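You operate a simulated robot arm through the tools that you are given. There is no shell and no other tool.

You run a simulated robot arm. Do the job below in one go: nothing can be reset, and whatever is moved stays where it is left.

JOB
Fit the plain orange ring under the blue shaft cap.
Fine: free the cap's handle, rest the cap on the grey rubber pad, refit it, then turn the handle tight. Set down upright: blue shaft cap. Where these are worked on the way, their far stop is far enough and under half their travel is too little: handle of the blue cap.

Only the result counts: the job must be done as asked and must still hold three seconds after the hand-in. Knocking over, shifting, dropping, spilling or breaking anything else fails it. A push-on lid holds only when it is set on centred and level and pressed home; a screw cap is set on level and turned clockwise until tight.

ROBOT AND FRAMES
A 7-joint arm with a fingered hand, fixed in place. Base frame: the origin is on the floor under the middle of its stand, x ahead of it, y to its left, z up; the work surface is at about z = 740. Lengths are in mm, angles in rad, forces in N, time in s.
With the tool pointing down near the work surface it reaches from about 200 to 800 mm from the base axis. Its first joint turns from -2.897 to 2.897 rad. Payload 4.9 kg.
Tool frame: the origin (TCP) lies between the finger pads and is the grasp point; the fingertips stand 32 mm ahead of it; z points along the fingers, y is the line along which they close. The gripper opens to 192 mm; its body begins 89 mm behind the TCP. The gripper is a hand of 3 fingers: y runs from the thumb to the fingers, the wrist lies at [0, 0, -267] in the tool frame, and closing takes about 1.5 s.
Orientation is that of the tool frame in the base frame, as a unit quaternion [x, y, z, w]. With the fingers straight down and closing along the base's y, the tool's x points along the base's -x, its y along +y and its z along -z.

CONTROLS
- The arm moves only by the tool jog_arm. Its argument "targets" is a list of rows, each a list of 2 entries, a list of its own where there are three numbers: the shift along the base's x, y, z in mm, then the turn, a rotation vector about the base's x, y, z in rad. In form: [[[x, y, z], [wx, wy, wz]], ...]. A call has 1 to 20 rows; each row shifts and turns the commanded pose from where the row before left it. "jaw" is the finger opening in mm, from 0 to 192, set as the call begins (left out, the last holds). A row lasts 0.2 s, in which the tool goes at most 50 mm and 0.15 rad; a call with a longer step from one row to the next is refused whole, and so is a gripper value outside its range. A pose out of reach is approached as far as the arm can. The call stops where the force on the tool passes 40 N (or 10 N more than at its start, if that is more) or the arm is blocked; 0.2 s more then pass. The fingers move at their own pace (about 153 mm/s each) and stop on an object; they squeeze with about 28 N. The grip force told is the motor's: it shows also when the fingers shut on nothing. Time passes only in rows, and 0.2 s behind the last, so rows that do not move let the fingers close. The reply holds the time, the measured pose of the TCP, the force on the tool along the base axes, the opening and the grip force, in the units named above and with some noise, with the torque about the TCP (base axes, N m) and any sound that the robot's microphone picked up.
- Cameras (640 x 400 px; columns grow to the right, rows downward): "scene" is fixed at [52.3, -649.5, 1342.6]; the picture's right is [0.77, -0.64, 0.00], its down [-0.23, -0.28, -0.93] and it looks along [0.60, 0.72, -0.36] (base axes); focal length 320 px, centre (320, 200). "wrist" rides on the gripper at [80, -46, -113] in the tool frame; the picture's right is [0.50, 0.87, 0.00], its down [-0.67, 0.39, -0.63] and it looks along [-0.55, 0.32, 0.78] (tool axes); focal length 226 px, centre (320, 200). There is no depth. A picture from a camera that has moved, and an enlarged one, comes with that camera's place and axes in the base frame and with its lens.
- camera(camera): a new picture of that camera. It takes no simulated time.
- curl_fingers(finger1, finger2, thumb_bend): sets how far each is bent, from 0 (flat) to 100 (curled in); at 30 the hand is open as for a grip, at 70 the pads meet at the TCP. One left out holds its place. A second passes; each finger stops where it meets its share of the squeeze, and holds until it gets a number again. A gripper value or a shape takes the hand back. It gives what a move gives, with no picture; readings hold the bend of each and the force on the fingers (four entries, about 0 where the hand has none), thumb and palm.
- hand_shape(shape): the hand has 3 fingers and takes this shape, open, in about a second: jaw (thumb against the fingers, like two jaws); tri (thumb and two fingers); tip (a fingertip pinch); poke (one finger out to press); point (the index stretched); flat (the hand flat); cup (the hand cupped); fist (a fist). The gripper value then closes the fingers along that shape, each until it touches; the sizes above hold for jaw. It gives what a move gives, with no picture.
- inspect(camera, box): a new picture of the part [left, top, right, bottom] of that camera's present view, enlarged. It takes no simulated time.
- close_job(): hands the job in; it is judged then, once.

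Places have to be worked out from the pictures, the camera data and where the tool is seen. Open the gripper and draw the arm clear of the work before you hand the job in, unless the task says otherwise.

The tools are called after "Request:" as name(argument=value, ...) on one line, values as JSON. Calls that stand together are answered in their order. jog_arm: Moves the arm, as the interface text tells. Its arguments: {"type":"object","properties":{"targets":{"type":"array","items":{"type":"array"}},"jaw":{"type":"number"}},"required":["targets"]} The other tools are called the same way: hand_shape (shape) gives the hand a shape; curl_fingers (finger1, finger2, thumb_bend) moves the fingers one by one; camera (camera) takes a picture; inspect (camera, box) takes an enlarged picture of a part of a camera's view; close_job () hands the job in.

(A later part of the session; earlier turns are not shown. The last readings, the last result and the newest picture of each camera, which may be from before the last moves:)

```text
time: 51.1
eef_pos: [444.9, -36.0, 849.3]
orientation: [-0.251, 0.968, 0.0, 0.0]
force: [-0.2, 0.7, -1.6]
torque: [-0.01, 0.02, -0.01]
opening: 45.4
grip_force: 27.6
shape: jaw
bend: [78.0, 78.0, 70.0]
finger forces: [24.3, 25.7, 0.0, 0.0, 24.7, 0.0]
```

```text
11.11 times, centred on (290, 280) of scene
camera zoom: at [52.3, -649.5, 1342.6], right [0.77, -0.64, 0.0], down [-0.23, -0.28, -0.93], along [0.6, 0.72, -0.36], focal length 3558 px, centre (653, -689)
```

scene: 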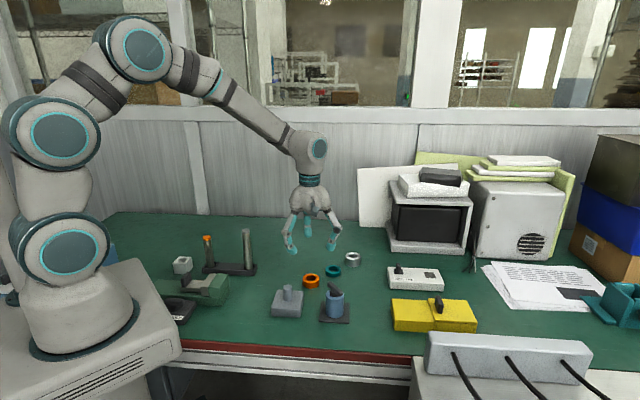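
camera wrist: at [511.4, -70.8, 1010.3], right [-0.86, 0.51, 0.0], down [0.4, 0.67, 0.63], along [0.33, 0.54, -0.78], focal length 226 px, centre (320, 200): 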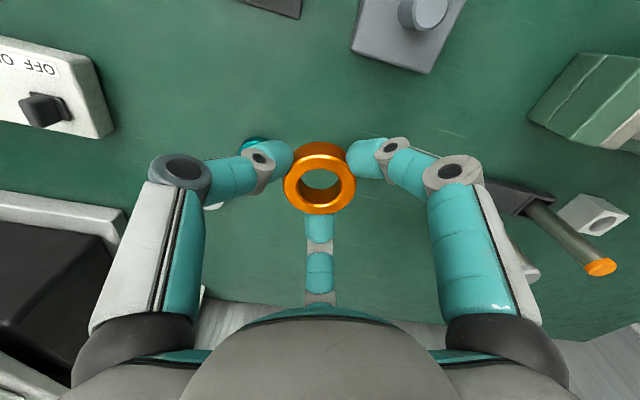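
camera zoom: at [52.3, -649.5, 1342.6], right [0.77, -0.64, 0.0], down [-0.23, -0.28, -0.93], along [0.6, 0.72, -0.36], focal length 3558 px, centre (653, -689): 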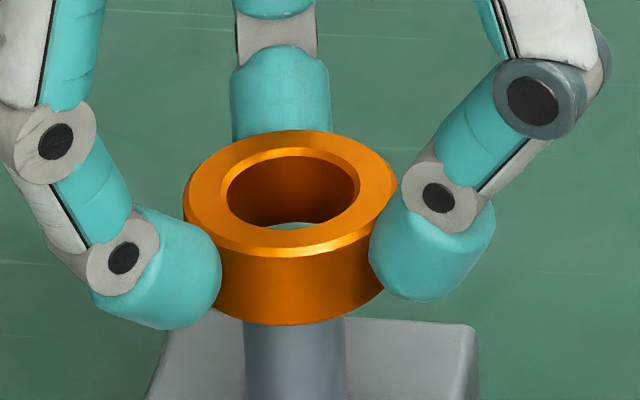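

The shaft top is visible within the ring's bore. I'll make a tiny correction and keep lowering in small steps, checking for contact.

Request:
jog_arm(targets=[[[-0.4, -0.1, -2], [0, 0, 0]], [[0, 0, -2], [0, 0, 0]], [[0, 0, -2], [0, 0, 0]], [[0, 0, -2], [0, 0, 0]]])

Request:
inspect(camera="wrist", box=[270, 100, 370, 200])

Request:
inspect(camera="scene", box=[272, 262, 308, 298])

```text
time: 52.1
eef_pos: [444.5, -37.2, 840.2]
orientation: [-0.25, 0.968, 0.0, 0.0]
force: [-0.6, 0.6, -0.2]
torque: [0.02, 0.01, -0.03]
opening: 45.1
grip_force: 27.7
shape: jaw
bend: [78.0, 78.0, 70.0]
finger forces: [24.3, 25.8, 0.0, 0.0, 24.8, 0.0]
```

```text
4.00 times, centred on (320, 150) of wrist
camera zoom: at [396.1, -115.5, 952.8], right [-0.86, 0.51, 0.0], down [0.4, 0.67, 0.63], along [0.33, 0.54, -0.78], focal length 904 px, centre (320, 400)
```

zoom: 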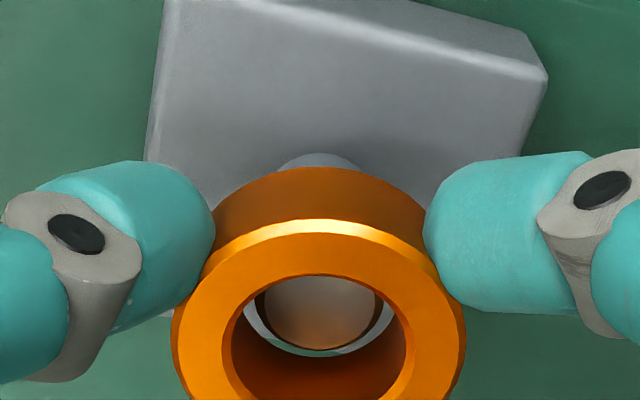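

```text
11.11 times, centred on (290, 280) of scene
camera zoom: at [52.3, -649.5, 1342.6], right [0.77, -0.64, 0.0], down [-0.23, -0.28, -0.93], along [0.6, 0.72, -0.36], focal length 3558 px, centre (653, -689)
```

zoom: 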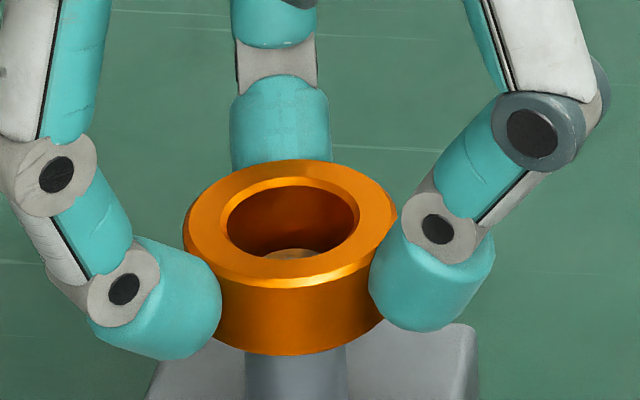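

The shaft top has entered the bore with even gaps and no contact force. I'll continue down most of the way.

Request:
jog_arm(targets=[[[0, 0, -2.5], [0, 0, 0]], [[0, 0, -2.5], [0, 0, 0]], [[0, 0, -2.5], [0, 0, 0]], [[0, 0, -2.5], [0, 0, 0]]])

Request:
inspect(camera="wrist", box=[270, 100, 370, 200])

```text
time: 53.1
eef_pos: [445.0, -37.5, 829.9]
orientation: [-0.251, 0.968, -0.001, 0.001]
force: [0.6, -1.1, 0.0]
torque: [-0.02, 0.02, -0.01]
opening: 45.1
grip_force: 27.5
shape: jaw
bend: [78.0, 78.0, 70.0]
finger forces: [24.3, 25.7, 0.0, 0.0, 24.9, 0.1]
```

```text
4.00 times, centred on (320, 150) of wrist
camera zoom: at [396.6, -115.6, 943.2], right [-0.86, 0.51, 0.0], down [0.4, 0.66, 0.63], along [0.33, 0.54, -0.78], focal length 904 px, centre (320, 400)
```

zoom: 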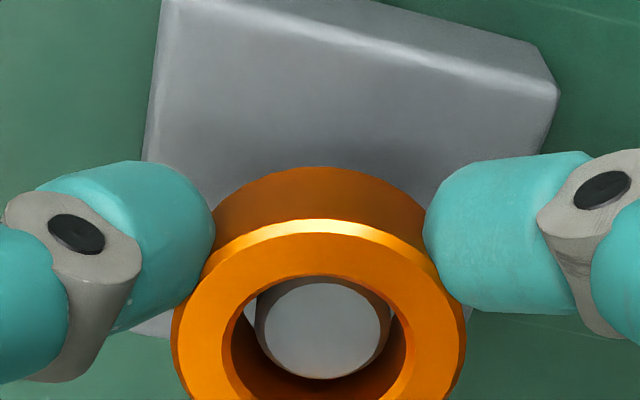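

It is centred nicely. I'll continue lowering.

Request:
jog_arm(targets=[[[-0.3, 0.1, -2.5], [0, 0, 0]], [[0, 0, -2.5], [0, 0, 0]], [[0, 0, -2.5], [0, 0, 0]], [[0, 0, -2.5], [0, 0, 0]], [[0, 0, -2.5], [0, 0, 0]], [[0, 0, -2.5], [0, 0, 0]], [[0, 0, -2.5], [0, 0, 0]], [[0, 0, -2], [0, 0, 0]]])

Request:
inspect(camera="wrist", box=[250, 80, 390, 220])

Request:
inspect(camera="scene", box=[262, 262, 318, 318])

```text
time: 54.9
eef_pos: [445.0, -37.4, 811.3]
orientation: [-0.25, 0.968, 0.001, 0.0]
force: [-0.6, -0.6, -0.1]
torque: [0.01, -0.01, -0.02]
opening: 45.0
grip_force: 27.5
shape: jaw
bend: [78.0, 78.0, 70.0]
finger forces: [24.3, 25.7, 0.1, 0.0, 24.8, 0.0]
```

```text
2.86 times, centred on (320, 150) of wrist
camera zoom: at [395.9, -115.4, 922.9], right [-0.86, 0.51, 0.0], down [0.4, 0.67, 0.63], along [0.33, 0.54, -0.78], focal length 646 px, centre (320, 343)
```

zoom: 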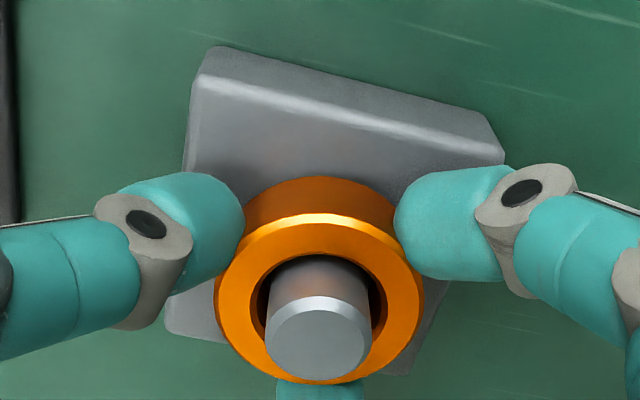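

```text
7.14 times, centred on (290, 290) of scene
camera zoom: at [52.3, -649.5, 1342.6], right [0.77, -0.64, 0.0], down [-0.23, -0.28, -0.93], along [0.6, 0.72, -0.36], focal length 2287 px, centre (534, -443)
```

zoom: 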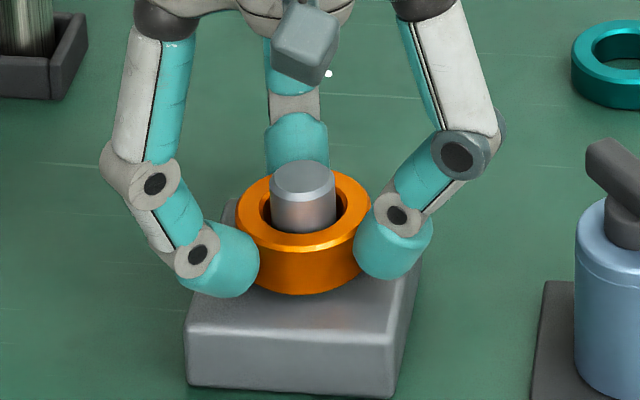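

The ring is around the shaft and about 4 mm above the block. I'll lower in 1 mm steps until contact.

Request:
jog_arm(targets=[[[0, 0, -1], [0, 0, 0]], [[0, 0, -1], [0, 0, 0]], [[0, 0, -1], [0, 0, 0]]])

Request:
jog_arm(targets=[[[0, 0, -1], [0, 0, 0]], [[0, 0, 0], [0, 0, 0]]])

Request:
inspect(camera="scene", box=[262, 262, 318, 318])

```text
time: 55.7
eef_pos: [444.2, -35.4, 808.1]
orientation: [-0.25, 0.968, 0.0, 0.0]
force: [0.3, -0.1, -0.6]
torque: [0.03, -0.03, 0.01]
opening: 45.4
grip_force: 28.3
shape: jaw
bend: [78.0, 78.0, 70.0]
finger forces: [24.3, 25.7, 0.1, 0.1, 24.8, 0.0]
```

```text
time: 56.3
eef_pos: [444.9, -36.7, 807.2]
orientation: [-0.25, 0.968, -0.001, 0.0]
force: [0.6, 0.0, -1.4]
torque: [-0.01, 0.0, 0.01]
opening: 45.2
grip_force: 28.1
shape: jaw
bend: [78.0, 78.0, 70.0]
finger forces: [24.3, 25.7, 0.0, 0.0, 24.8, 0.0]
```

```text
7.14 times, centred on (290, 290) of scene
camera zoom: at [52.3, -649.5, 1342.6], right [0.77, -0.64, 0.0], down [-0.23, -0.28, -0.93], along [0.6, 0.72, -0.36], focal length 2287 px, centre (534, -443)
```

zoom: 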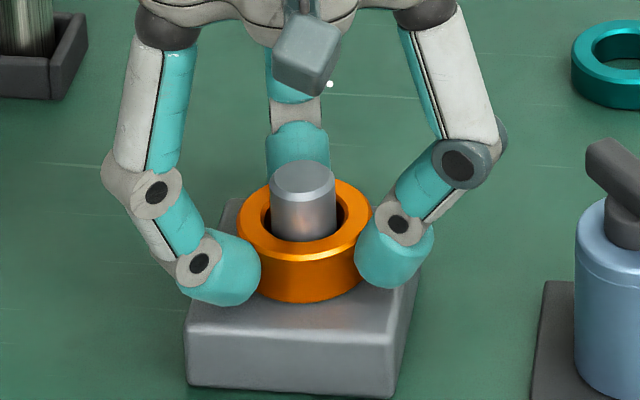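

No contact yet, so I'll keep going down in 0.8–1 mm steps.

Request:
jog_arm(targets=[[[0, 0, -1], [0, 0, 0]], [[0, 0, 0], [0, 0, 0]]])

Request:
jog_arm(targets=[[[0, 0, -0.8], [0, 0, 0]], [[0, 0, 0], [0, 0, 0]]])

```text
time: 56.9
eef_pos: [443.9, -37.5, 807.2]
orientation: [-0.251, 0.968, 0.0, 0.001]
force: [0.3, -0.1, 1.3]
torque: [-0.01, -0.05, -0.01]
opening: 45.0
grip_force: 27.9
shape: jaw
bend: [78.0, 78.0, 70.0]
finger forces: [24.5, 25.8, 0.0, 0.0, 25.3, 0.1]
```

```text
time: 57.5
eef_pos: [445.1, -38.0, 806.1]
orientation: [-0.251, 0.968, -0.001, 0.001]
force: [-2.0, -3.2, 11.0]
torque: [-0.09, 0.04, 0.0]
opening: 45.8
grip_force: 27.2
shape: jaw
bend: [78.0, 78.0, 70.0]
finger forces: [26.5, 26.4, 0.0, 0.0, 27.2, 0.0]
```

The ring has seated on the block (11 N up). I'll ease 0.4 mm, release and rise.

Request:
jog_arm(targets=[[[0, 0, 0.4], [0, 0, 0]], [[0, 0, 0], [0, 0, 0]]])

Request:
jog_arm(targets=[[[0, 0, 0], [0, 0, 0]], [[0, 0, 0], [0, 0, 0]], [[0, 0, 0], [0, 0, 0]], [[0, 0, 0], [0, 0, 0]]], jaw=100)

Request:
jog_arm(targets=[[[0, 0, 10], [0, 0, 0]], [[0, 0, 20], [0, 0, 0]], [[0, 0, 30], [0, 0, 0]], [[0, 0, 35], [0, 0, 0]], [[0, 0, 0], [0, 0, 0]]])

Request:
inspect(camera="wrist", box=[220, 50, 420, 200])

Request:
inspect(camera="scene", box=[262, 262, 318, 318])

```text
time: 58.1
eef_pos: [444.1, -36.8, 807.3]
orientation: [-0.251, 0.968, -0.001, 0.001]
force: [0.8, -1.2, 5.2]
torque: [-0.03, -0.07, 0.01]
opening: 45.6
grip_force: 28.1
shape: jaw
bend: [78.0, 78.0, 70.0]
finger forces: [25.0, 26.9, 0.1, 0.1, 27.1, 0.0]
```

```text
time: 59.1
eef_pos: [443.8, -36.2, 805.7]
orientation: [-0.25, 0.968, 0.0, 0.0]
force: [0.7, -0.3, -0.1]
torque: [-0.01, 0.03, 0.0]
opening: 99.1
grip_force: 0.1
shape: jaw
bend: [36.0, 36.0, 70.0]
finger forces: [0.0, 0.0, 0.0, 0.0, 0.1, 0.0]
```

```text
time: 60.3
eef_pos: [444.1, -36.3, 902.6]
orientation: [-0.25, 0.968, 0.0, -0.001]
force: [-1.0, -0.4, 0.6]
torque: [-0.02, 0.01, 0.01]
opening: 99.7
grip_force: 0.1
shape: jaw
bend: [36.0, 36.0, 70.0]
finger forces: [0.0, 0.0, 0.0, 0.0, 0.1, 0.0]
```

```text
2.67 times, centred on (320, 125) of wrist
camera zoom: at [396.0, -115.4, 1013.9], right [-0.86, 0.51, 0.0], down [0.4, 0.66, 0.63], along [0.33, 0.54, -0.78], focal length 603 px, centre (320, 400)
```

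zoom: 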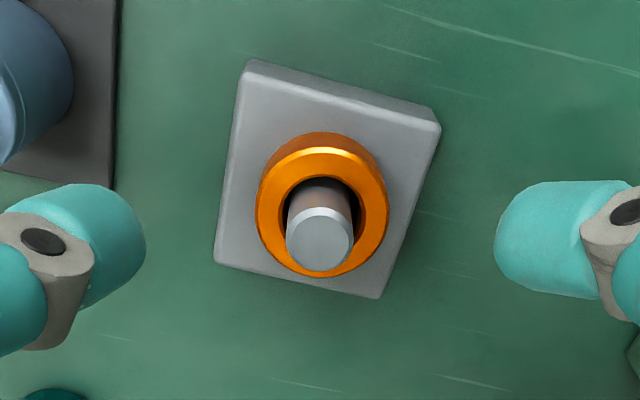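

```text
7.14 times, centred on (290, 290) of scene
camera zoom: at [52.3, -649.5, 1342.6], right [0.77, -0.64, 0.0], down [-0.23, -0.28, -0.93], along [0.6, 0.72, -0.36], focal length 2287 px, centre (534, -443)
```

zoom: 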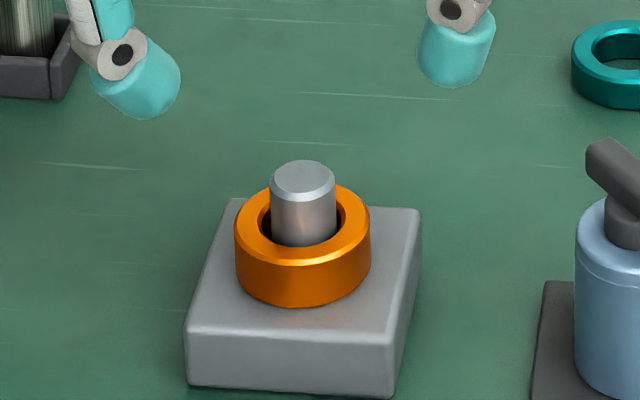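

The ring sits flat on the block around the shaft. Now I'll go back above the cap on the pad.

Request:
jog_arm(targets=[[[13.7, -16.7, 0], [0, 0, 0]], [[13.7, -16.7, 0], [0, 0, 0]], [[13.7, -16.7, 0], [0, 0, 0]], [[13.7, -16.7, 0], [0, 0, 0]], [[13.7, -16.6, 0], [0, 0, 0]], [[13.7, -16.6, 0], [0, 0, 0]], [[0, 0, 0], [0, 0, 0]]], jaw=110)

Request:
inspect(camera="wrist", box=[220, 50, 420, 200])

Request:
inspect(camera="scene", box=[290, 240, 380, 330])

```text
time: 61.9
eef_pos: [526.8, -136.8, 901.2]
orientation: [-0.251, 0.968, 0.0, 0.001]
force: [0.2, -0.5, 0.6]
torque: [0.0, 0.02, 0.02]
opening: 109.7
grip_force: 0.0
shape: jaw
bend: [34.0, 34.0, 70.0]
finger forces: [0.0, 0.0, 0.1, 0.1, 0.0, 0.1]
```

```text
2.67 times, centred on (320, 125) of wrist
camera zoom: at [478.4, -215.8, 1013.6], right [-0.86, 0.51, 0.0], down [0.4, 0.67, 0.63], along [0.33, 0.54, -0.78], focal length 603 px, centre (320, 400)
```

zoom: 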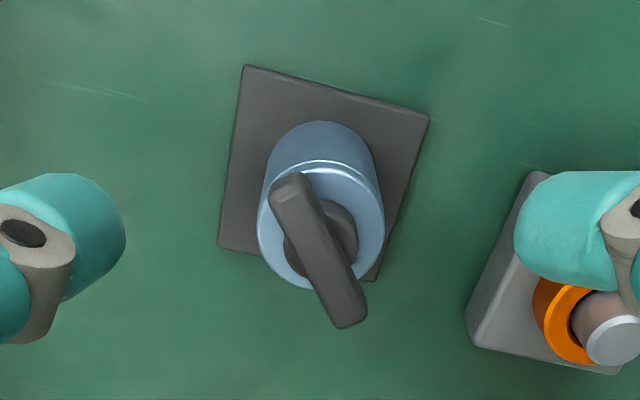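

```text
4.44 times, centred on (335, 285) of scene
camera zoom: at [52.3, -649.5, 1342.6], right [0.77, -0.64, 0.0], down [-0.23, -0.28, -0.93], along [0.6, 0.72, -0.36], focal length 1423 px, centre (253, -178)
```

zoom: 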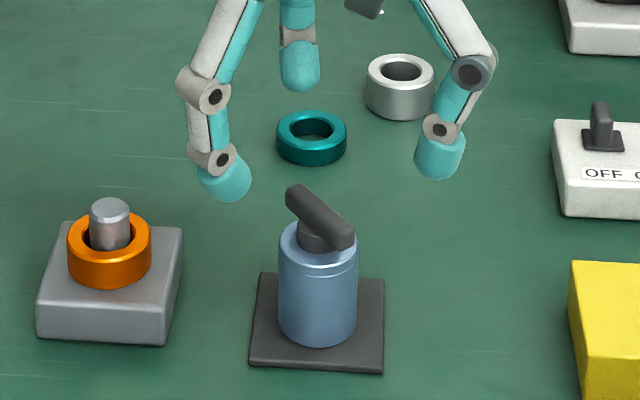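

The cap is centred under the hand. I'll lower to TCP z≈784 around it and grip as before.

Request:
jog_arm(targets=[[[0, 0.2, -25], [0, 0, 0]], [[0, 0, -25], [0, 0, 0]], [[0, 0, -25], [0, 0, 0]], [[0, 0, -25], [0, 0, 0]], [[0, 0, -16.5], [0, 0, 0]], [[0, 0, 0], [0, 0, 0]]])

Request:
jog_arm(targets=[[[0, 0, 0], [0, 0, 0]], [[0, 0, 0], [0, 0, 0]], [[0, 0, 0], [0, 0, 0]]], jaw=58)

Request:
inspect(camera="wrist", box=[200, 80, 440, 260])

Request:
inspect(camera="scene", box=[290, 240, 380, 330])

```text
time: 63.3
eef_pos: [525.8, -135.8, 783.6]
orientation: [-0.25, 0.968, -0.001, -0.001]
force: [-0.9, -0.8, -0.2]
torque: [0.0, -0.02, -0.01]
opening: 109.5
grip_force: 0.1
shape: jaw
bend: [34.0, 34.0, 70.0]
finger forces: [0.0, 0.0, 0.0, 0.0, 0.0, 0.0]
```

```text
time: 64.1
eef_pos: [526.1, -136.4, 784.5]
orientation: [-0.251, 0.968, 0.0, 0.0]
force: [-0.4, 0.1, 0.2]
torque: [0.01, -0.01, 0.01]
opening: 58.3
grip_force: 0.0
shape: jaw
bend: [47.0, 47.0, 70.0]
finger forces: [0.0, 0.1, 0.0, 0.1, 0.0, 0.0]
```

```text
2.22 times, centred on (320, 170) of wrist
camera zoom: at [477.9, -215.4, 895.9], right [-0.86, 0.51, 0.0], down [0.4, 0.67, 0.63], along [0.33, 0.54, -0.78], focal length 502 px, centre (320, 267)
```

zoom: 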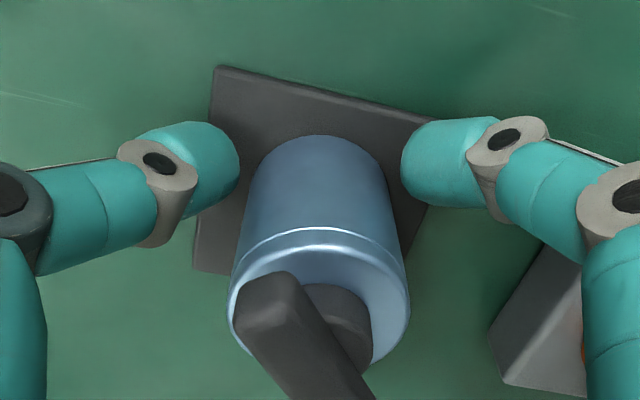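

```text
4.44 times, centred on (335, 285) of scene
camera zoom: at [52.3, -649.5, 1342.6], right [0.77, -0.64, 0.0], down [-0.23, -0.28, -0.93], along [0.6, 0.72, -0.36], focal length 1423 px, centre (253, -178)
```

zoom: 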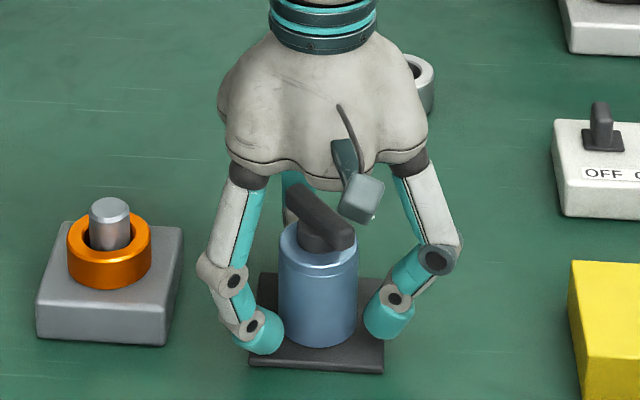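

The pads are evenly spaced around the cap. I'll close to grip, then lift slowly off the pad.

Request:
jog_arm(targets=[[[0, 0, 0], [0, 0, 0]], [[0, 0, 0], [0, 0, 0]], [[0, 0, 0], [0, 0, 0]]], jaw=40)

Request:
jog_arm(targets=[[[0, 0, 2], [0, 0, 0]], [[0, 0, 4], [0, 0, 0]], [[0, 0, 15], [0, 0, 0]], [[0, 0, 25], [0, 0, 0]], [[0, 0, 35], [0, 0, 0]], [[0, 0, 36], [0, 0, 0]], [[0, 0, 0], [0, 0, 0]]])

Request:
inspect(camera="scene", box=[260, 210, 380, 330])

Request:
inspect(camera="wrist", box=[200, 80, 440, 260])

```text
time: 64.9
eef_pos: [526.6, -137.8, 784.8]
orientation: [-0.25, 0.968, 0.0, 0.0]
force: [-0.6, 0.4, -2.3]
torque: [0.02, -0.03, -0.02]
opening: 41.5
grip_force: 27.9
shape: jaw
bend: [78.0, 78.0, 70.0]
finger forces: [24.2, 24.8, 0.1, 0.0, 24.5, 0.1]
```

```text
time: 66.5
eef_pos: [527.1, -135.6, 901.5]
orientation: [-0.249, 0.968, -0.001, 0.0]
force: [0.3, 0.1, -2.6]
torque: [-0.03, -0.01, 0.02]
opening: 41.6
grip_force: 28.1
shape: jaw
bend: [78.0, 78.0, 70.0]
finger forces: [24.3, 25.0, 0.0, 0.0, 24.7, 0.0]
```

```text
3.33 times, centred on (320, 270) of scene
camera zoom: at [52.3, -649.5, 1342.6], right [0.77, -0.64, 0.0], down [-0.23, -0.28, -0.93], along [0.6, 0.72, -0.36], focal length 1067 px, centre (320, -33)
```

zoom: 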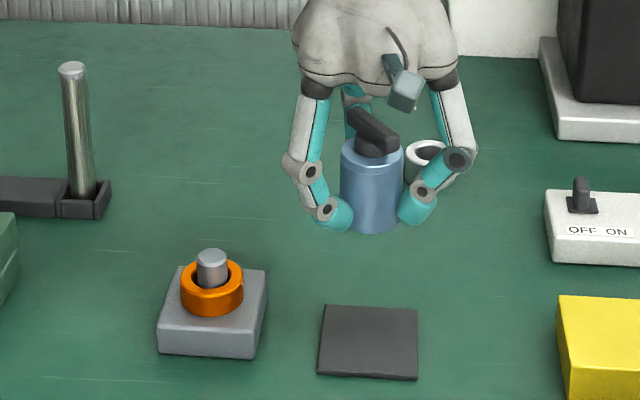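

```text
2.22 times, centred on (320, 170) of wrist
camera zoom: at [478.4, -214.7, 1013.8], right [-0.86, 0.51, 0.0], down [0.4, 0.66, 0.63], along [0.33, 0.54, -0.78], focal length 502 px, centre (320, 267)
```

zoom: 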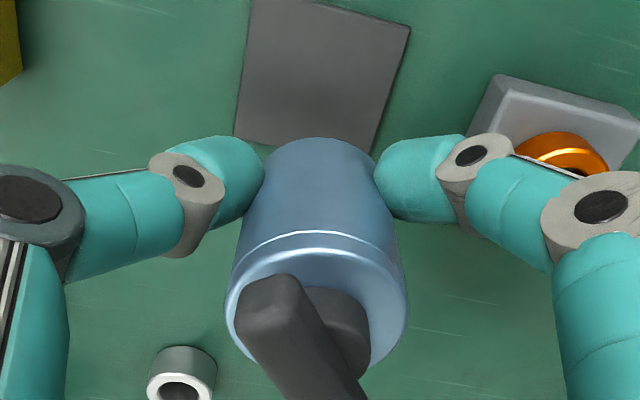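

The cap is held level and lifted clear. I'll carry it back over the shaft at about (444, -36), staying high.

Request:
jog_arm(targets=[[[-13.7, 16.6, 0], [0, 0, 0]], [[-13.7, 16.7, 0], [0, 0, 0]], [[-13.7, 16.7, 0], [0, 0, 0]], [[-13.7, 16.7, 0], [0, 0, 0]], [[-13.7, 16.7, 0], [0, 0, 0]], [[-13.6, 16.7, 0], [0, 0, 0]], [[0, 0, 0], [0, 0, 0]]])

Request:
jog_arm(targets=[[[0, 0, -15], [0, 0, 0]], [[0, 0, -15], [0, 0, 0]], [[0, 0, 0], [0, 0, 0]]])

Request:
inspect(camera="wrist", box=[250, 60, 390, 200])

Request:
inspect(camera="scene", box=[262, 240, 318, 310])

```text
time: 68.1
eef_pos: [444.8, -36.5, 901.5]
orientation: [-0.251, 0.968, 0.0, 0.001]
force: [0.3, -0.4, -2.1]
torque: [0.01, -0.01, -0.01]
opening: 41.9
grip_force: 28.4
shape: jaw
bend: [78.0, 78.0, 70.0]
finger forces: [24.3, 25.0, 0.0, 0.1, 24.7, 0.0]
```

```text
time: 68.9
eef_pos: [444.8, -36.7, 871.0]
orientation: [-0.251, 0.968, -0.001, 0.002]
force: [-0.6, -0.1, -2.2]
torque: [0.0, -0.03, 0.02]
opening: 41.5
grip_force: 28.0
shape: jaw
bend: [78.0, 78.0, 70.0]
finger forces: [24.3, 25.0, 0.0, 0.0, 24.7, 0.0]
```

```text
2.86 times, centred on (320, 130) of wrist
camera zoom: at [396.0, -115.1, 982.9], right [-0.86, 0.51, 0.0], down [0.4, 0.67, 0.63], along [0.33, 0.54, -0.78], focal length 646 px, centre (320, 400)
```

zoom: 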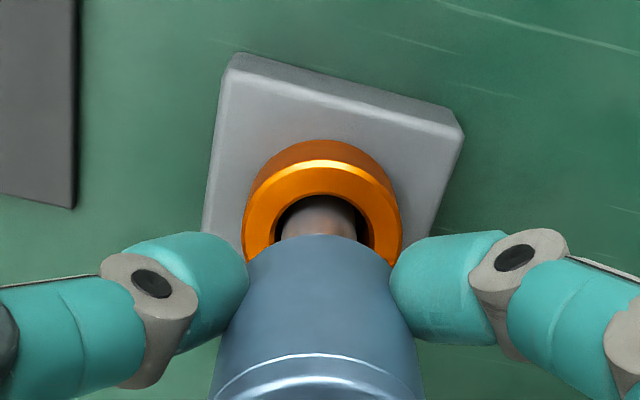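

```text
5.71 times, centred on (290, 275) of scene
camera zoom: at [52.3, -649.5, 1342.6], right [0.77, -0.64, 0.0], down [-0.23, -0.28, -0.93], along [0.6, 0.72, -0.36], focal length 1830 px, centre (491, -229)
```

zoom: 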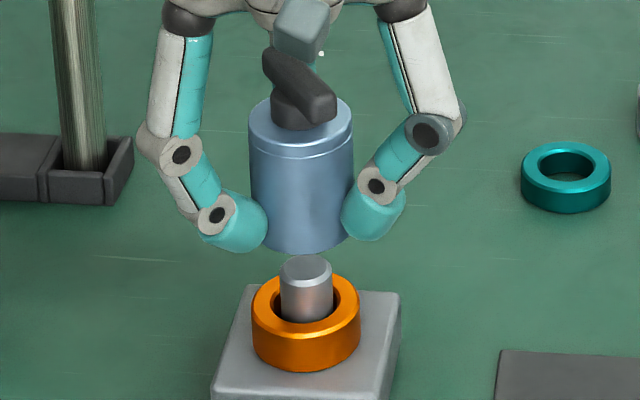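

Both views put the shaft within about 0.8 mm of the cap axis. I'll correct by (0.3, -0.7), lower 14 mm to just above the shaft top, and recheck.

Request:
jog_arm(targets=[[[0.3, -0.7, -7], [0, 0, 0]], [[0, 0, -7], [0, 0, 0]], [[0, 0, 0], [0, 0, 0]]])

Request:
inspect(camera="wrist", box=[270, 70, 370, 170])

Request:
inspect(camera="scene", box=[268, 255, 312, 305])

```text
time: 69.7
eef_pos: [445.3, -37.3, 857.1]
orientation: [-0.25, 0.968, 0.0, 0.001]
force: [0.6, -0.9, -1.9]
torque: [0.01, 0.02, 0.01]
opening: 42.1
grip_force: 28.3
shape: jaw
bend: [78.0, 78.0, 70.0]
finger forces: [24.2, 25.0, 0.1, 0.0, 24.7, 0.1]
```

```text
4.00 times, centred on (320, 120) of wrist
camera zoom: at [396.5, -115.7, 969.3], right [-0.86, 0.51, 0.0], down [0.4, 0.66, 0.63], along [0.33, 0.54, -0.78], focal length 904 px, centre (320, 520)
```

zoom: 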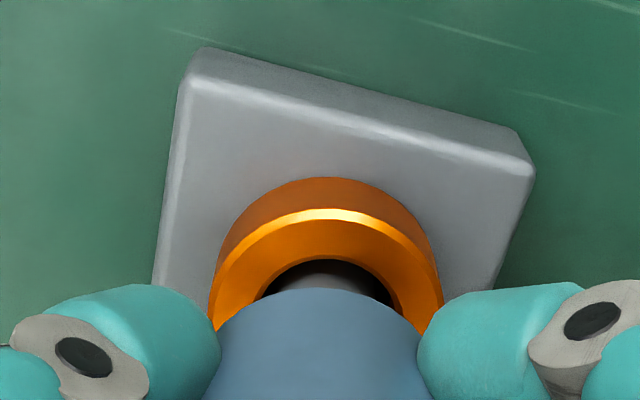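

```text
8.00 times, centred on (290, 280) of scene
camera zoom: at [52.3, -649.5, 1342.6], right [0.77, -0.64, 0.0], down [-0.23, -0.28, -0.93], along [0.6, 0.72, -0.36], focal length 2562 px, centre (560, -440)
```

zoom: 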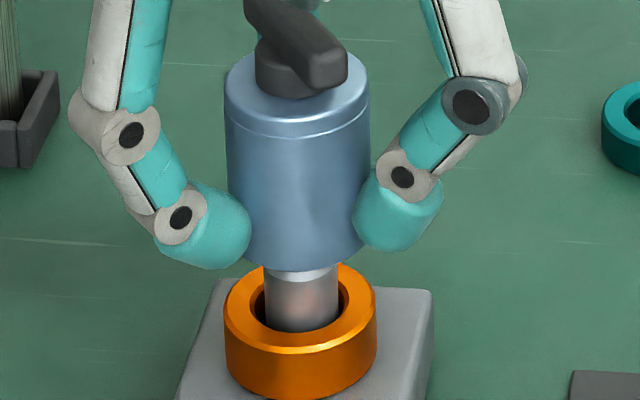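

The cap, shaft and ring line up in both views. I'll lower in small steps onto the shaft, watching for lateral or vertical contact.

Request:
jog_arm(targets=[[[0, 0, -1.5], [0, 0, 0]], [[0, 0, -1.5], [0, 0, 0]], [[0, 0, -1.5], [0, 0, 0]], [[0, 0, -1.5], [0, 0, 0]]])

Request:
jog_arm(targets=[[[0, 0, -1], [0, 0, 0]], [[0, 0, -1], [0, 0, 0]], [[0, 0, -1], [0, 0, 0]]])

Request:
inspect(camera="scene", box=[268, 255, 312, 305])

```text
time: 70.7
eef_pos: [444.8, -36.7, 850.5]
orientation: [-0.251, 0.968, 0.0, 0.0]
force: [0.4, -0.1, -2.5]
torque: [0.02, 0.05, -0.03]
opening: 41.9
grip_force: 28.3
shape: jaw
bend: [78.0, 78.0, 70.0]
finger forces: [24.2, 25.0, 0.0, 0.0, 24.7, 0.0]
```

```text
time: 71.5
eef_pos: [445.8, -37.9, 848.0]
orientation: [-0.251, 0.968, 0.0, -0.001]
force: [0.2, -0.3, -2.4]
torque: [0.02, -0.02, 0.01]
opening: 42.1
grip_force: 28.2
shape: jaw
bend: [78.0, 78.0, 70.0]
finger forces: [24.2, 25.0, 0.1, 0.0, 24.7, 0.1]
```

```text
8.00 times, centred on (290, 280) of scene
camera zoom: at [52.3, -649.5, 1342.6], right [0.77, -0.64, 0.0], down [-0.23, -0.28, -0.93], along [0.6, 0.72, -0.36], focal length 2562 px, centre (560, -440)
```

zoom: 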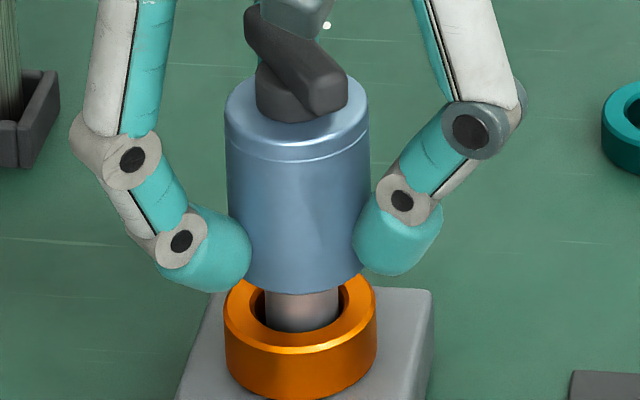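

Still free. I'll continue in 1 mm steps as the shaft top enters the bore.

Request:
jog_arm(targets=[[[0, 0, -1], [0, 0, 0]], [[0, 0, -1], [0, 0, 0]], [[0, 0, -1], [0, 0, 0]]])

Request:
jog_arm(targets=[[[0, 0, -1], [0, 0, 0]], [[0, 0, -1], [0, 0, 0]], [[0, 0, -1], [0, 0, 0]]])

Request:
inspect(camera="scene", box=[268, 255, 312, 305])

```text
time: 72.3
eef_pos: [445.1, -36.6, 845.0]
orientation: [-0.251, 0.968, 0.0, 0.001]
force: [-0.7, -0.2, -2.5]
torque: [-0.04, 0.03, -0.01]
opening: 42.0
grip_force: 28.1
shape: jaw
bend: [78.0, 78.0, 70.0]
finger forces: [24.2, 25.0, 0.0, 0.1, 24.6, 0.0]
```

```text
time: 73.1
eef_pos: [445.4, -37.2, 843.5]
orientation: [-0.251, 0.968, 0.001, 0.0]
force: [0.3, -0.5, -2.3]
torque: [-0.01, 0.01, 0.01]
opening: 41.6
grip_force: 28.1
shape: jaw
bend: [78.0, 78.0, 70.0]
finger forces: [24.2, 25.1, 0.1, 0.1, 24.8, 0.1]
```

```text
8.00 times, centred on (290, 280) of scene
camera zoom: at [52.3, -649.5, 1342.6], right [0.77, -0.64, 0.0], down [-0.23, -0.28, -0.93], along [0.6, 0.72, -0.36], focal length 2562 px, centre (560, -440)
```

zoom: 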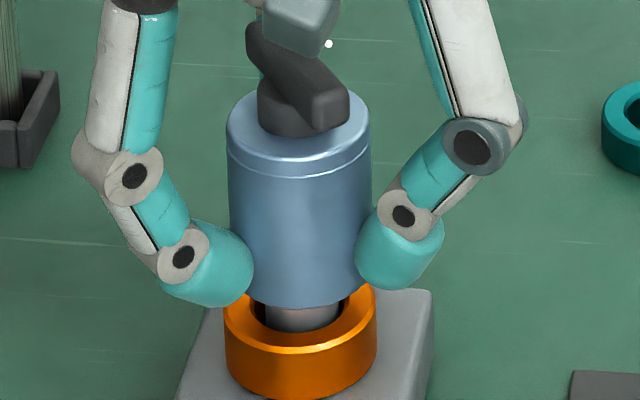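

The cap is sliding down over the shaft without resistance. I'll continue.

Request:
jog_arm(targets=[[[0, 0, -1.5], [0, 0, 0]], [[0, 0, -1.5], [0, 0, 0]], [[0, 0, -1.5], [0, 0, 0]], [[0, 0, -1.5], [0, 0, 0]]])

Request:
jog_arm(targets=[[[0, 0, -1], [0, 0, 0]], [[0, 0, -1], [0, 0, 0]], [[0, 0, -1], [0, 0, 0]]])

Request:
inspect(camera="scene", box=[268, 255, 312, 305])

```text
time: 74.1
eef_pos: [445.2, -37.7, 835.9]
orientation: [-0.25, 0.968, 0.0, 0.0]
force: [0.9, -1.3, -2.4]
torque: [-0.01, 0.03, -0.01]
opening: 41.6
grip_force: 28.1
shape: jaw
bend: [78.0, 78.0, 70.0]
finger forces: [24.2, 25.0, 0.1, 0.0, 24.7, 0.0]
```

```text
time: 74.9
eef_pos: [445.3, -36.2, 835.0]
orientation: [-0.25, 0.968, 0.0, -0.001]
force: [1.5, 0.1, -1.9]
torque: [0.01, -0.01, 0.02]
opening: 42.1
grip_force: 28.4
shape: jaw
bend: [78.0, 78.0, 70.0]
finger forces: [24.2, 24.9, 0.0, 0.1, 24.9, 0.1]
```

```text
8.00 times, centred on (290, 280) of scene
camera zoom: at [52.3, -649.5, 1342.6], right [0.77, -0.64, 0.0], down [-0.23, -0.28, -0.93], along [0.6, 0.72, -0.36], focal length 2562 px, centre (560, -440)
```

zoom: 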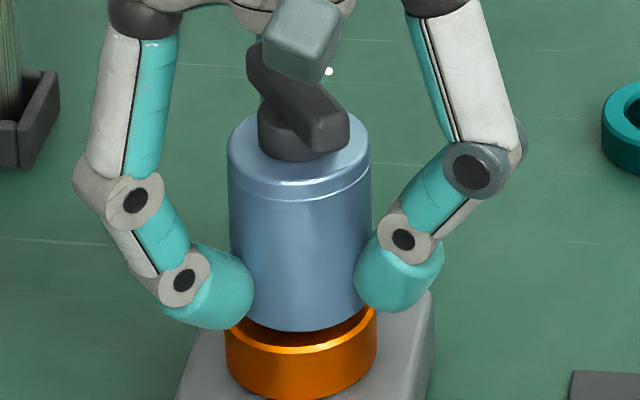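

The cap bottom is a few millimetres above the ring. I'll lower 1 mm at a time until it seats.

Request:
jog_arm(targets=[[[0, 0, -1], [0, 0, 0]], [[0, 0, -1], [0, 0, 0]]])

Request:
jog_arm(targets=[[[0, 0, -1], [0, 0, 0]], [[0, 0, 0], [0, 0, 0]]])

Request:
jog_arm(targets=[[[0, 0, -1], [0, 0, 0]], [[0, 0, 0], [0, 0, 0]]])

```text
time: 75.5
eef_pos: [444.5, -37.5, 831.5]
orientation: [-0.25, 0.968, 0.0, 0.0]
force: [0.9, 0.6, -2.9]
torque: [0.0, -0.03, 0.0]
opening: 41.6
grip_force: 27.9
shape: jaw
bend: [78.0, 78.0, 70.0]
finger forces: [24.3, 25.0, 0.0, 0.1, 24.6, 0.0]
```

```text
time: 76.1
eef_pos: [445.1, -37.3, 829.6]
orientation: [-0.251, 0.968, 0.0, 0.001]
force: [-0.7, 0.2, -1.7]
torque: [-0.01, 0.0, -0.01]
opening: 41.7
grip_force: 27.6
shape: jaw
bend: [78.0, 78.0, 70.0]
finger forces: [24.2, 25.0, 0.0, 0.0, 24.7, 0.0]
```

```text
time: 76.7
eef_pos: [445.6, -36.5, 828.0]
orientation: [-0.251, 0.968, 0.0, 0.001]
force: [0.6, -0.2, -1.8]
torque: [0.01, 0.02, -0.03]
opening: 41.8
grip_force: 28.2
shape: jaw
bend: [78.0, 78.0, 70.0]
finger forces: [24.2, 25.0, 0.0, 0.1, 24.8, 0.1]
```

Request:
jog_arm(targets=[[[0, 0, -1], [0, 0, 0]], [[0, 0, 0], [0, 0, 0]]])

Request:
jog_arm(targets=[[[0, 0, -0.8], [0, 0, 0]], [[0, 0, 0], [0, 0, 0]]])

Request:
inspect(camera="scene", box=[268, 255, 312, 305])

```text
time: 77.3
eef_pos: [444.3, -36.3, 829.8]
orientation: [-0.251, 0.968, -0.001, 0.001]
force: [-1.7, 0.3, 3.8]
torque: [0.02, 0.0, -0.02]
opening: 41.8
grip_force: 28.3
shape: jaw
bend: [78.0, 78.0, 70.0]
finger forces: [25.7, 25.8, 0.0, 0.1, 24.9, 0.0]
```

```text
time: 77.9
eef_pos: [444.1, -37.2, 827.8]
orientation: [-0.25, 0.968, 0.001, 0.001]
force: [-2.0, 0.2, 13.1]
torque: [-0.01, 0.06, -0.03]
opening: 42.4
grip_force: 27.9
shape: jaw
bend: [78.0, 78.0, 69.0]
finger forces: [27.7, 27.3, 0.0, 0.1, 26.5, 0.0]
```

```text
8.00 times, centred on (290, 280) of scene
camera zoom: at [52.3, -649.5, 1342.6], right [0.77, -0.64, 0.0], down [-0.23, -0.28, -0.93], along [0.6, 0.72, -0.36], focal length 2562 px, centre (560, -440)
```

zoom: 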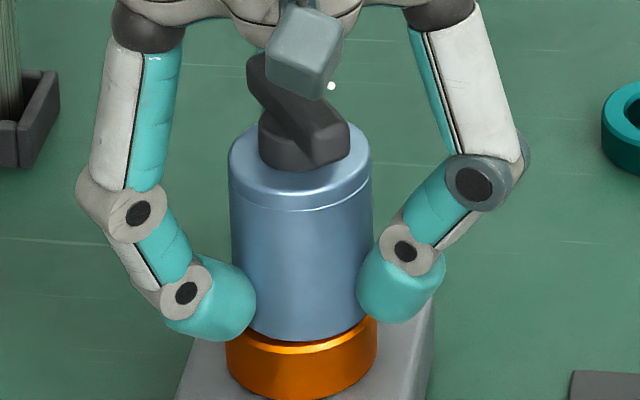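

The cap has seated on the ring (13 N up). I'll ease off, release, and rise straight up clear of the handle.

Request:
jog_arm(targets=[[[0, 0, 0.6], [0, 0, 0]], [[0, 0, 0], [0, 0, 0]]])

Request:
jog_arm(targets=[[[0, 0, 0], [0, 0, 0]], [[0, 0, 0], [0, 0, 0]], [[0, 0, 0], [0, 0, 0]], [[0, 0, 0], [0, 0, 0]], [[0, 0, 0], [0, 0, 0]]], jaw=110)

Request:
jog_arm(targets=[[[0, 0, 10], [0, 0, 0]], [[0, 0, 20], [0, 0, 0]], [[0, 0, 30], [0, 0, 0]], [[0, 0, 35], [0, 0, 0]], [[0, 0, 0], [0, 0, 0]]])

Request:
inspect(camera="wrist", box=[220, 50, 420, 200])

Request:
inspect(camera="scene", box=[262, 250, 318, 310])

```text
time: 78.5
eef_pos: [446.1, -37.8, 828.6]
orientation: [-0.251, 0.968, 0.0, 0.001]
force: [0.3, 0.7, 10.7]
torque: [0.01, -0.07, 0.03]
opening: 42.1
grip_force: 28.1
shape: jaw
bend: [78.0, 78.0, 69.0]
finger forces: [26.4, 27.9, 0.1, 0.1, 26.8, 0.0]
```

```text
time: 79.7
eef_pos: [443.7, -37.3, 829.1]
orientation: [-0.251, 0.968, -0.001, 0.0]
force: [-0.4, -0.2, 0.3]
torque: [0.0, 0.0, -0.03]
opening: 109.1
grip_force: 0.1
shape: jaw
bend: [34.0, 34.0, 70.0]
finger forces: [0.0, 0.1, 0.1, 0.0, 0.0, 0.0]
```

```text
time: 80.9
eef_pos: [444.4, -37.8, 923.7]
orientation: [-0.251, 0.968, 0.001, 0.001]
force: [0.3, 0.4, 0.8]
torque: [-0.01, 0.0, 0.0]
opening: 109.5
grip_force: 0.0
shape: jaw
bend: [33.0, 34.0, 70.0]
finger forces: [0.0, 0.1, 0.0, 0.1, 0.0, 0.0]
```

```text
2.67 times, centred on (320, 125) of wrist
camera zoom: at [396.3, -116.0, 1035.7], right [-0.86, 0.51, 0.0], down [0.4, 0.67, 0.63], along [0.33, 0.54, -0.78], focal length 603 px, centre (320, 400)
```

zoom: 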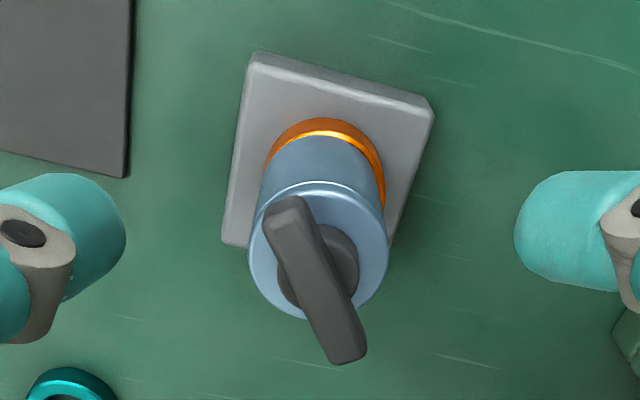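

```text
6.67 times, centred on (290, 280) of scene
camera zoom: at [52.3, -649.5, 1342.6], right [0.77, -0.64, 0.0], down [-0.23, -0.28, -0.93], along [0.6, 0.72, -0.36], focal length 2135 px, centre (520, -333)
```

zoom: 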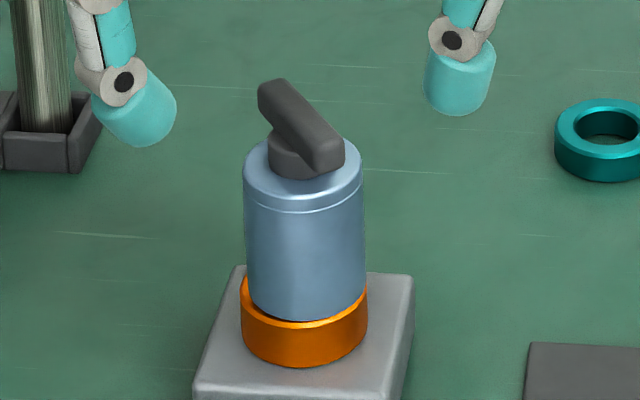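

The cap sits level on the ring with the handle at about 82°. I'll turn the tool to a yaw of about 80° (below its limit), offset 6.5 mm toward the finger side, and line up above the handle.

Request:
jog_arm(targets=[[[-0.9, 0.2, 0], [0, 0, 0.127]], [[-0.9, 0.2, 0], [0, 0, 0.127]], [[-0.9, 0.2, 0], [0, 0, 0.127]], [[-0.9, 0.2, 0], [0, 0, 0.127]], [[-0.9, 0.2, -5], [0, 0, 0.127]], [[-0.9, 0.1, -5], [0, 0, 0.127]], [[-1.0, 0.1, -5], [0, 0, 0.127]], [[0, 0, 0], [0, 0, 0]]])

Request:
inspect(camera="wrist", box=[220, 60, 420, 220])

Request:
inspect(camera="scene", box=[250, 230, 330, 310])

```text
time: 82.7
eef_pos: [438.6, -36.2, 908.8]
orientation: [-0.643, 0.766, 0.0, 0.0]
force: [0.7, -1.3, 0.8]
torque: [0.02, 0.01, -0.03]
opening: 109.7
grip_force: 0.1
shape: jaw
bend: [33.0, 34.0, 70.0]
finger forces: [0.0, 0.0, 0.0, 0.0, 0.0, 0.0]
```

```text
2.50 times, centred on (320, 140) of wrist
camera zoom: at [468.8, -122.3, 1020.3], right [-0.94, -0.34, 0.0], down [-0.27, 0.73, 0.63], along [-0.22, 0.59, -0.78], focal length 565 px, centre (320, 350)
```

zoom: 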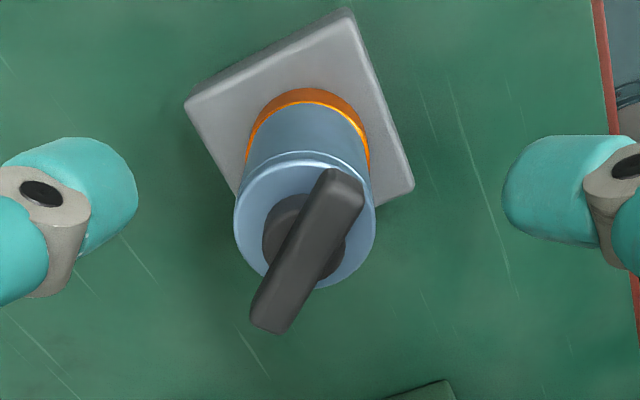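

```text
5.00 times, centred on (290, 270) of scene
camera zoom: at [52.3, -649.5, 1342.6], right [0.77, -0.64, 0.0], down [-0.23, -0.28, -0.93], along [0.6, 0.72, -0.36], focal length 1601 px, centre (470, -150)
```

zoom: 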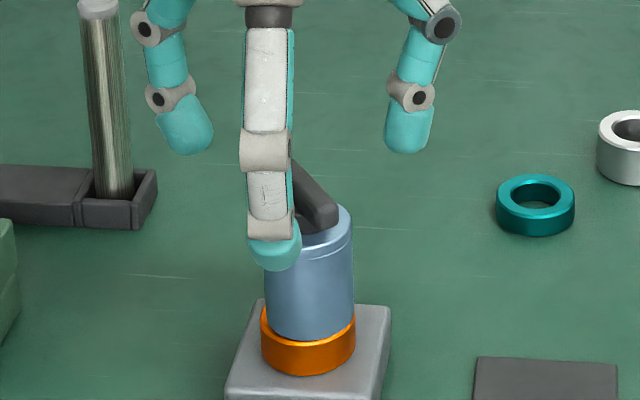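

The relative pose to the bar closely matches my first successful grip. I'll descend 21 mm and close gently in steps.

Request:
jog_arm(targets=[[[0, 0, -11], [0, 0, 0]], [[0, 0, -10], [0, 0, 0]], [[0, 0, 0], [0, 0, 0]]])

Request:
jog_arm(targets=[[[0, 0, 0], [0, 0, 0]], [[0, 0, 0], [0, 0, 0]], [[0, 0, 0], [0, 0, 0]], [[0, 0, 0], [0, 0, 0]]], jaw=36)

Request:
inspect(camera="wrist", box=[220, 80, 420, 260])

Request:
inspect(camera="scene", box=[250, 230, 330, 310])

```text
time: 83.5
eef_pos: [438.8, -36.1, 887.9]
orientation: [-0.643, 0.766, -0.001, 0.0]
force: [0.3, -0.3, -0.1]
torque: [0.0, 0.03, 0.05]
opening: 109.1
grip_force: 0.1
shape: jaw
bend: [33.0, 34.0, 70.0]
finger forces: [0.1, 0.0, 0.0, 0.0, 0.1, 0.0]
```

```text
time: 84.5
eef_pos: [438.4, -36.1, 888.1]
orientation: [-0.643, 0.766, 0.0, 0.0]
force: [0.2, -0.3, 0.2]
torque: [0.0, 0.0, 0.02]
opening: 36.3
grip_force: 0.0
shape: jaw
bend: [77.0, 77.0, 70.0]
finger forces: [0.0, 0.1, 0.0, 0.1, 0.1, 0.0]
```

```text
2.22 times, centred on (320, 170) of wrist
camera zoom: at [468.9, -122.4, 999.7], right [-0.94, -0.34, 0.0], down [-0.27, 0.73, 0.63], along [-0.22, 0.59, -0.78], focal length 502 px, centre (320, 267)
```

zoom: 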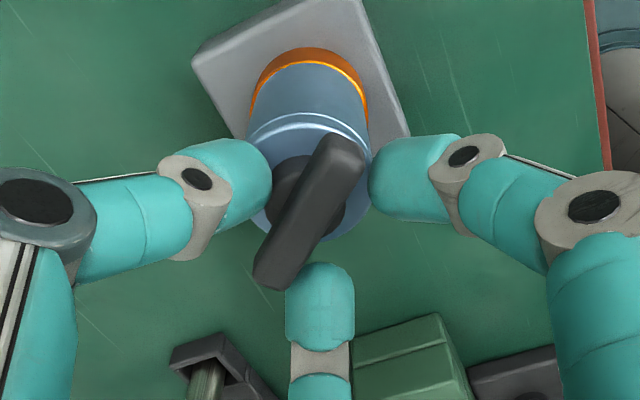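

```text
5.00 times, centred on (290, 270) of scene
camera zoom: at [52.3, -649.5, 1342.6], right [0.77, -0.64, 0.0], down [-0.23, -0.28, -0.93], along [0.6, 0.72, -0.36], focal length 1601 px, centre (470, -150)
```

zoom: 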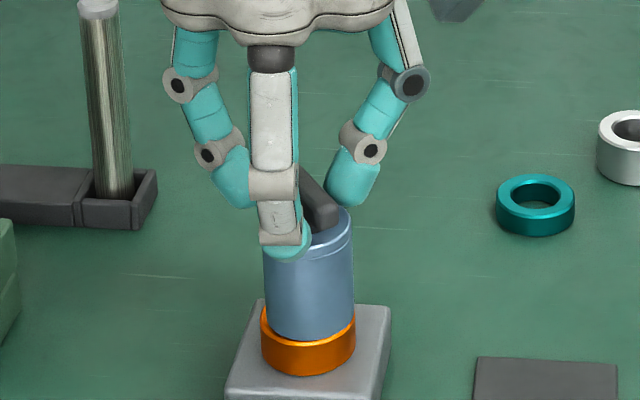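

The pads straddle the bar just as before. I'll close onto the bar.

Request:
jog_arm(targets=[[[0, 0, 0], [0, 0, 0]], [[0, 0, 0], [0, 0, 0]]], jaw=26)

Request:
jog_arm(targets=[[[0, 0, 0], [0, 0, 0]], [[0, 0, 0], [0, 0, 0]], [[0, 0, 0], [0, 0, 0]]], jaw=20)

Request:
inspect(camera="wrist", box=[220, 80, 420, 260])

Request:
inspect(camera="scene", box=[250, 230, 330, 310])

```text
time: 85.1
eef_pos: [438.9, -35.3, 888.4]
orientation: [-0.643, 0.766, -0.001, 0.001]
force: [1.9, 0.2, 1.2]
torque: [0.02, -0.07, 0.02]
opening: 26.5
grip_force: 0.2
shape: jaw
bend: [75.0, 75.0, 70.0]
finger forces: [0.2, 0.5, 0.0, 0.0, 2.9, 0.1]
```

```text
time: 85.9
eef_pos: [438.5, -35.4, 889.6]
orientation: [-0.643, 0.766, 0.0, 0.0]
force: [-0.5, -1.4, 4.7]
torque: [-0.1, -0.11, 0.0]
opening: 21.4
grip_force: 27.8
shape: jaw
bend: [74.0, 75.0, 70.0]
finger forces: [21.1, 18.9, 0.0, 0.0, 24.3, 0.1]
```

```text
2.22 times, centred on (320, 170) of wrist
camera zoom: at [469.0, -122.4, 1000.0], right [-0.94, -0.34, 0.0], down [-0.27, 0.73, 0.63], along [-0.21, 0.59, -0.78], focal length 502 px, centre (320, 267)
```

zoom: 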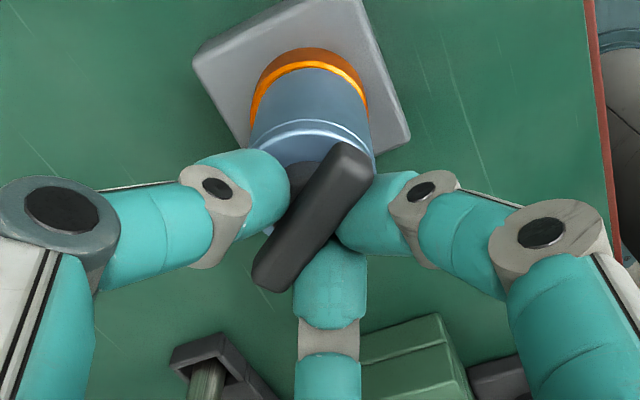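

```text
5.00 times, centred on (290, 270) of scene
camera zoom: at [52.3, -649.5, 1342.6], right [0.77, -0.64, 0.0], down [-0.23, -0.28, -0.93], along [0.6, 0.72, -0.36], focal length 1601 px, centre (470, -150)
```

zoom: 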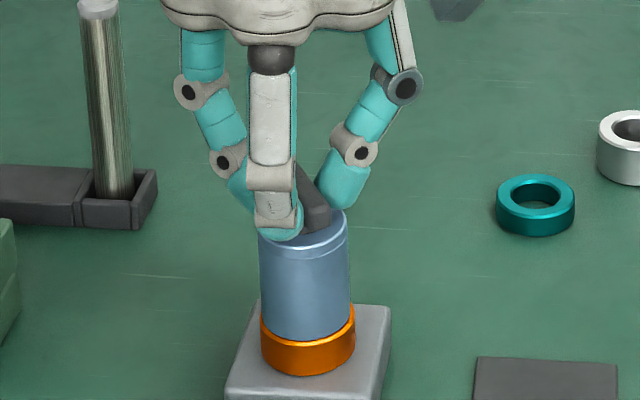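

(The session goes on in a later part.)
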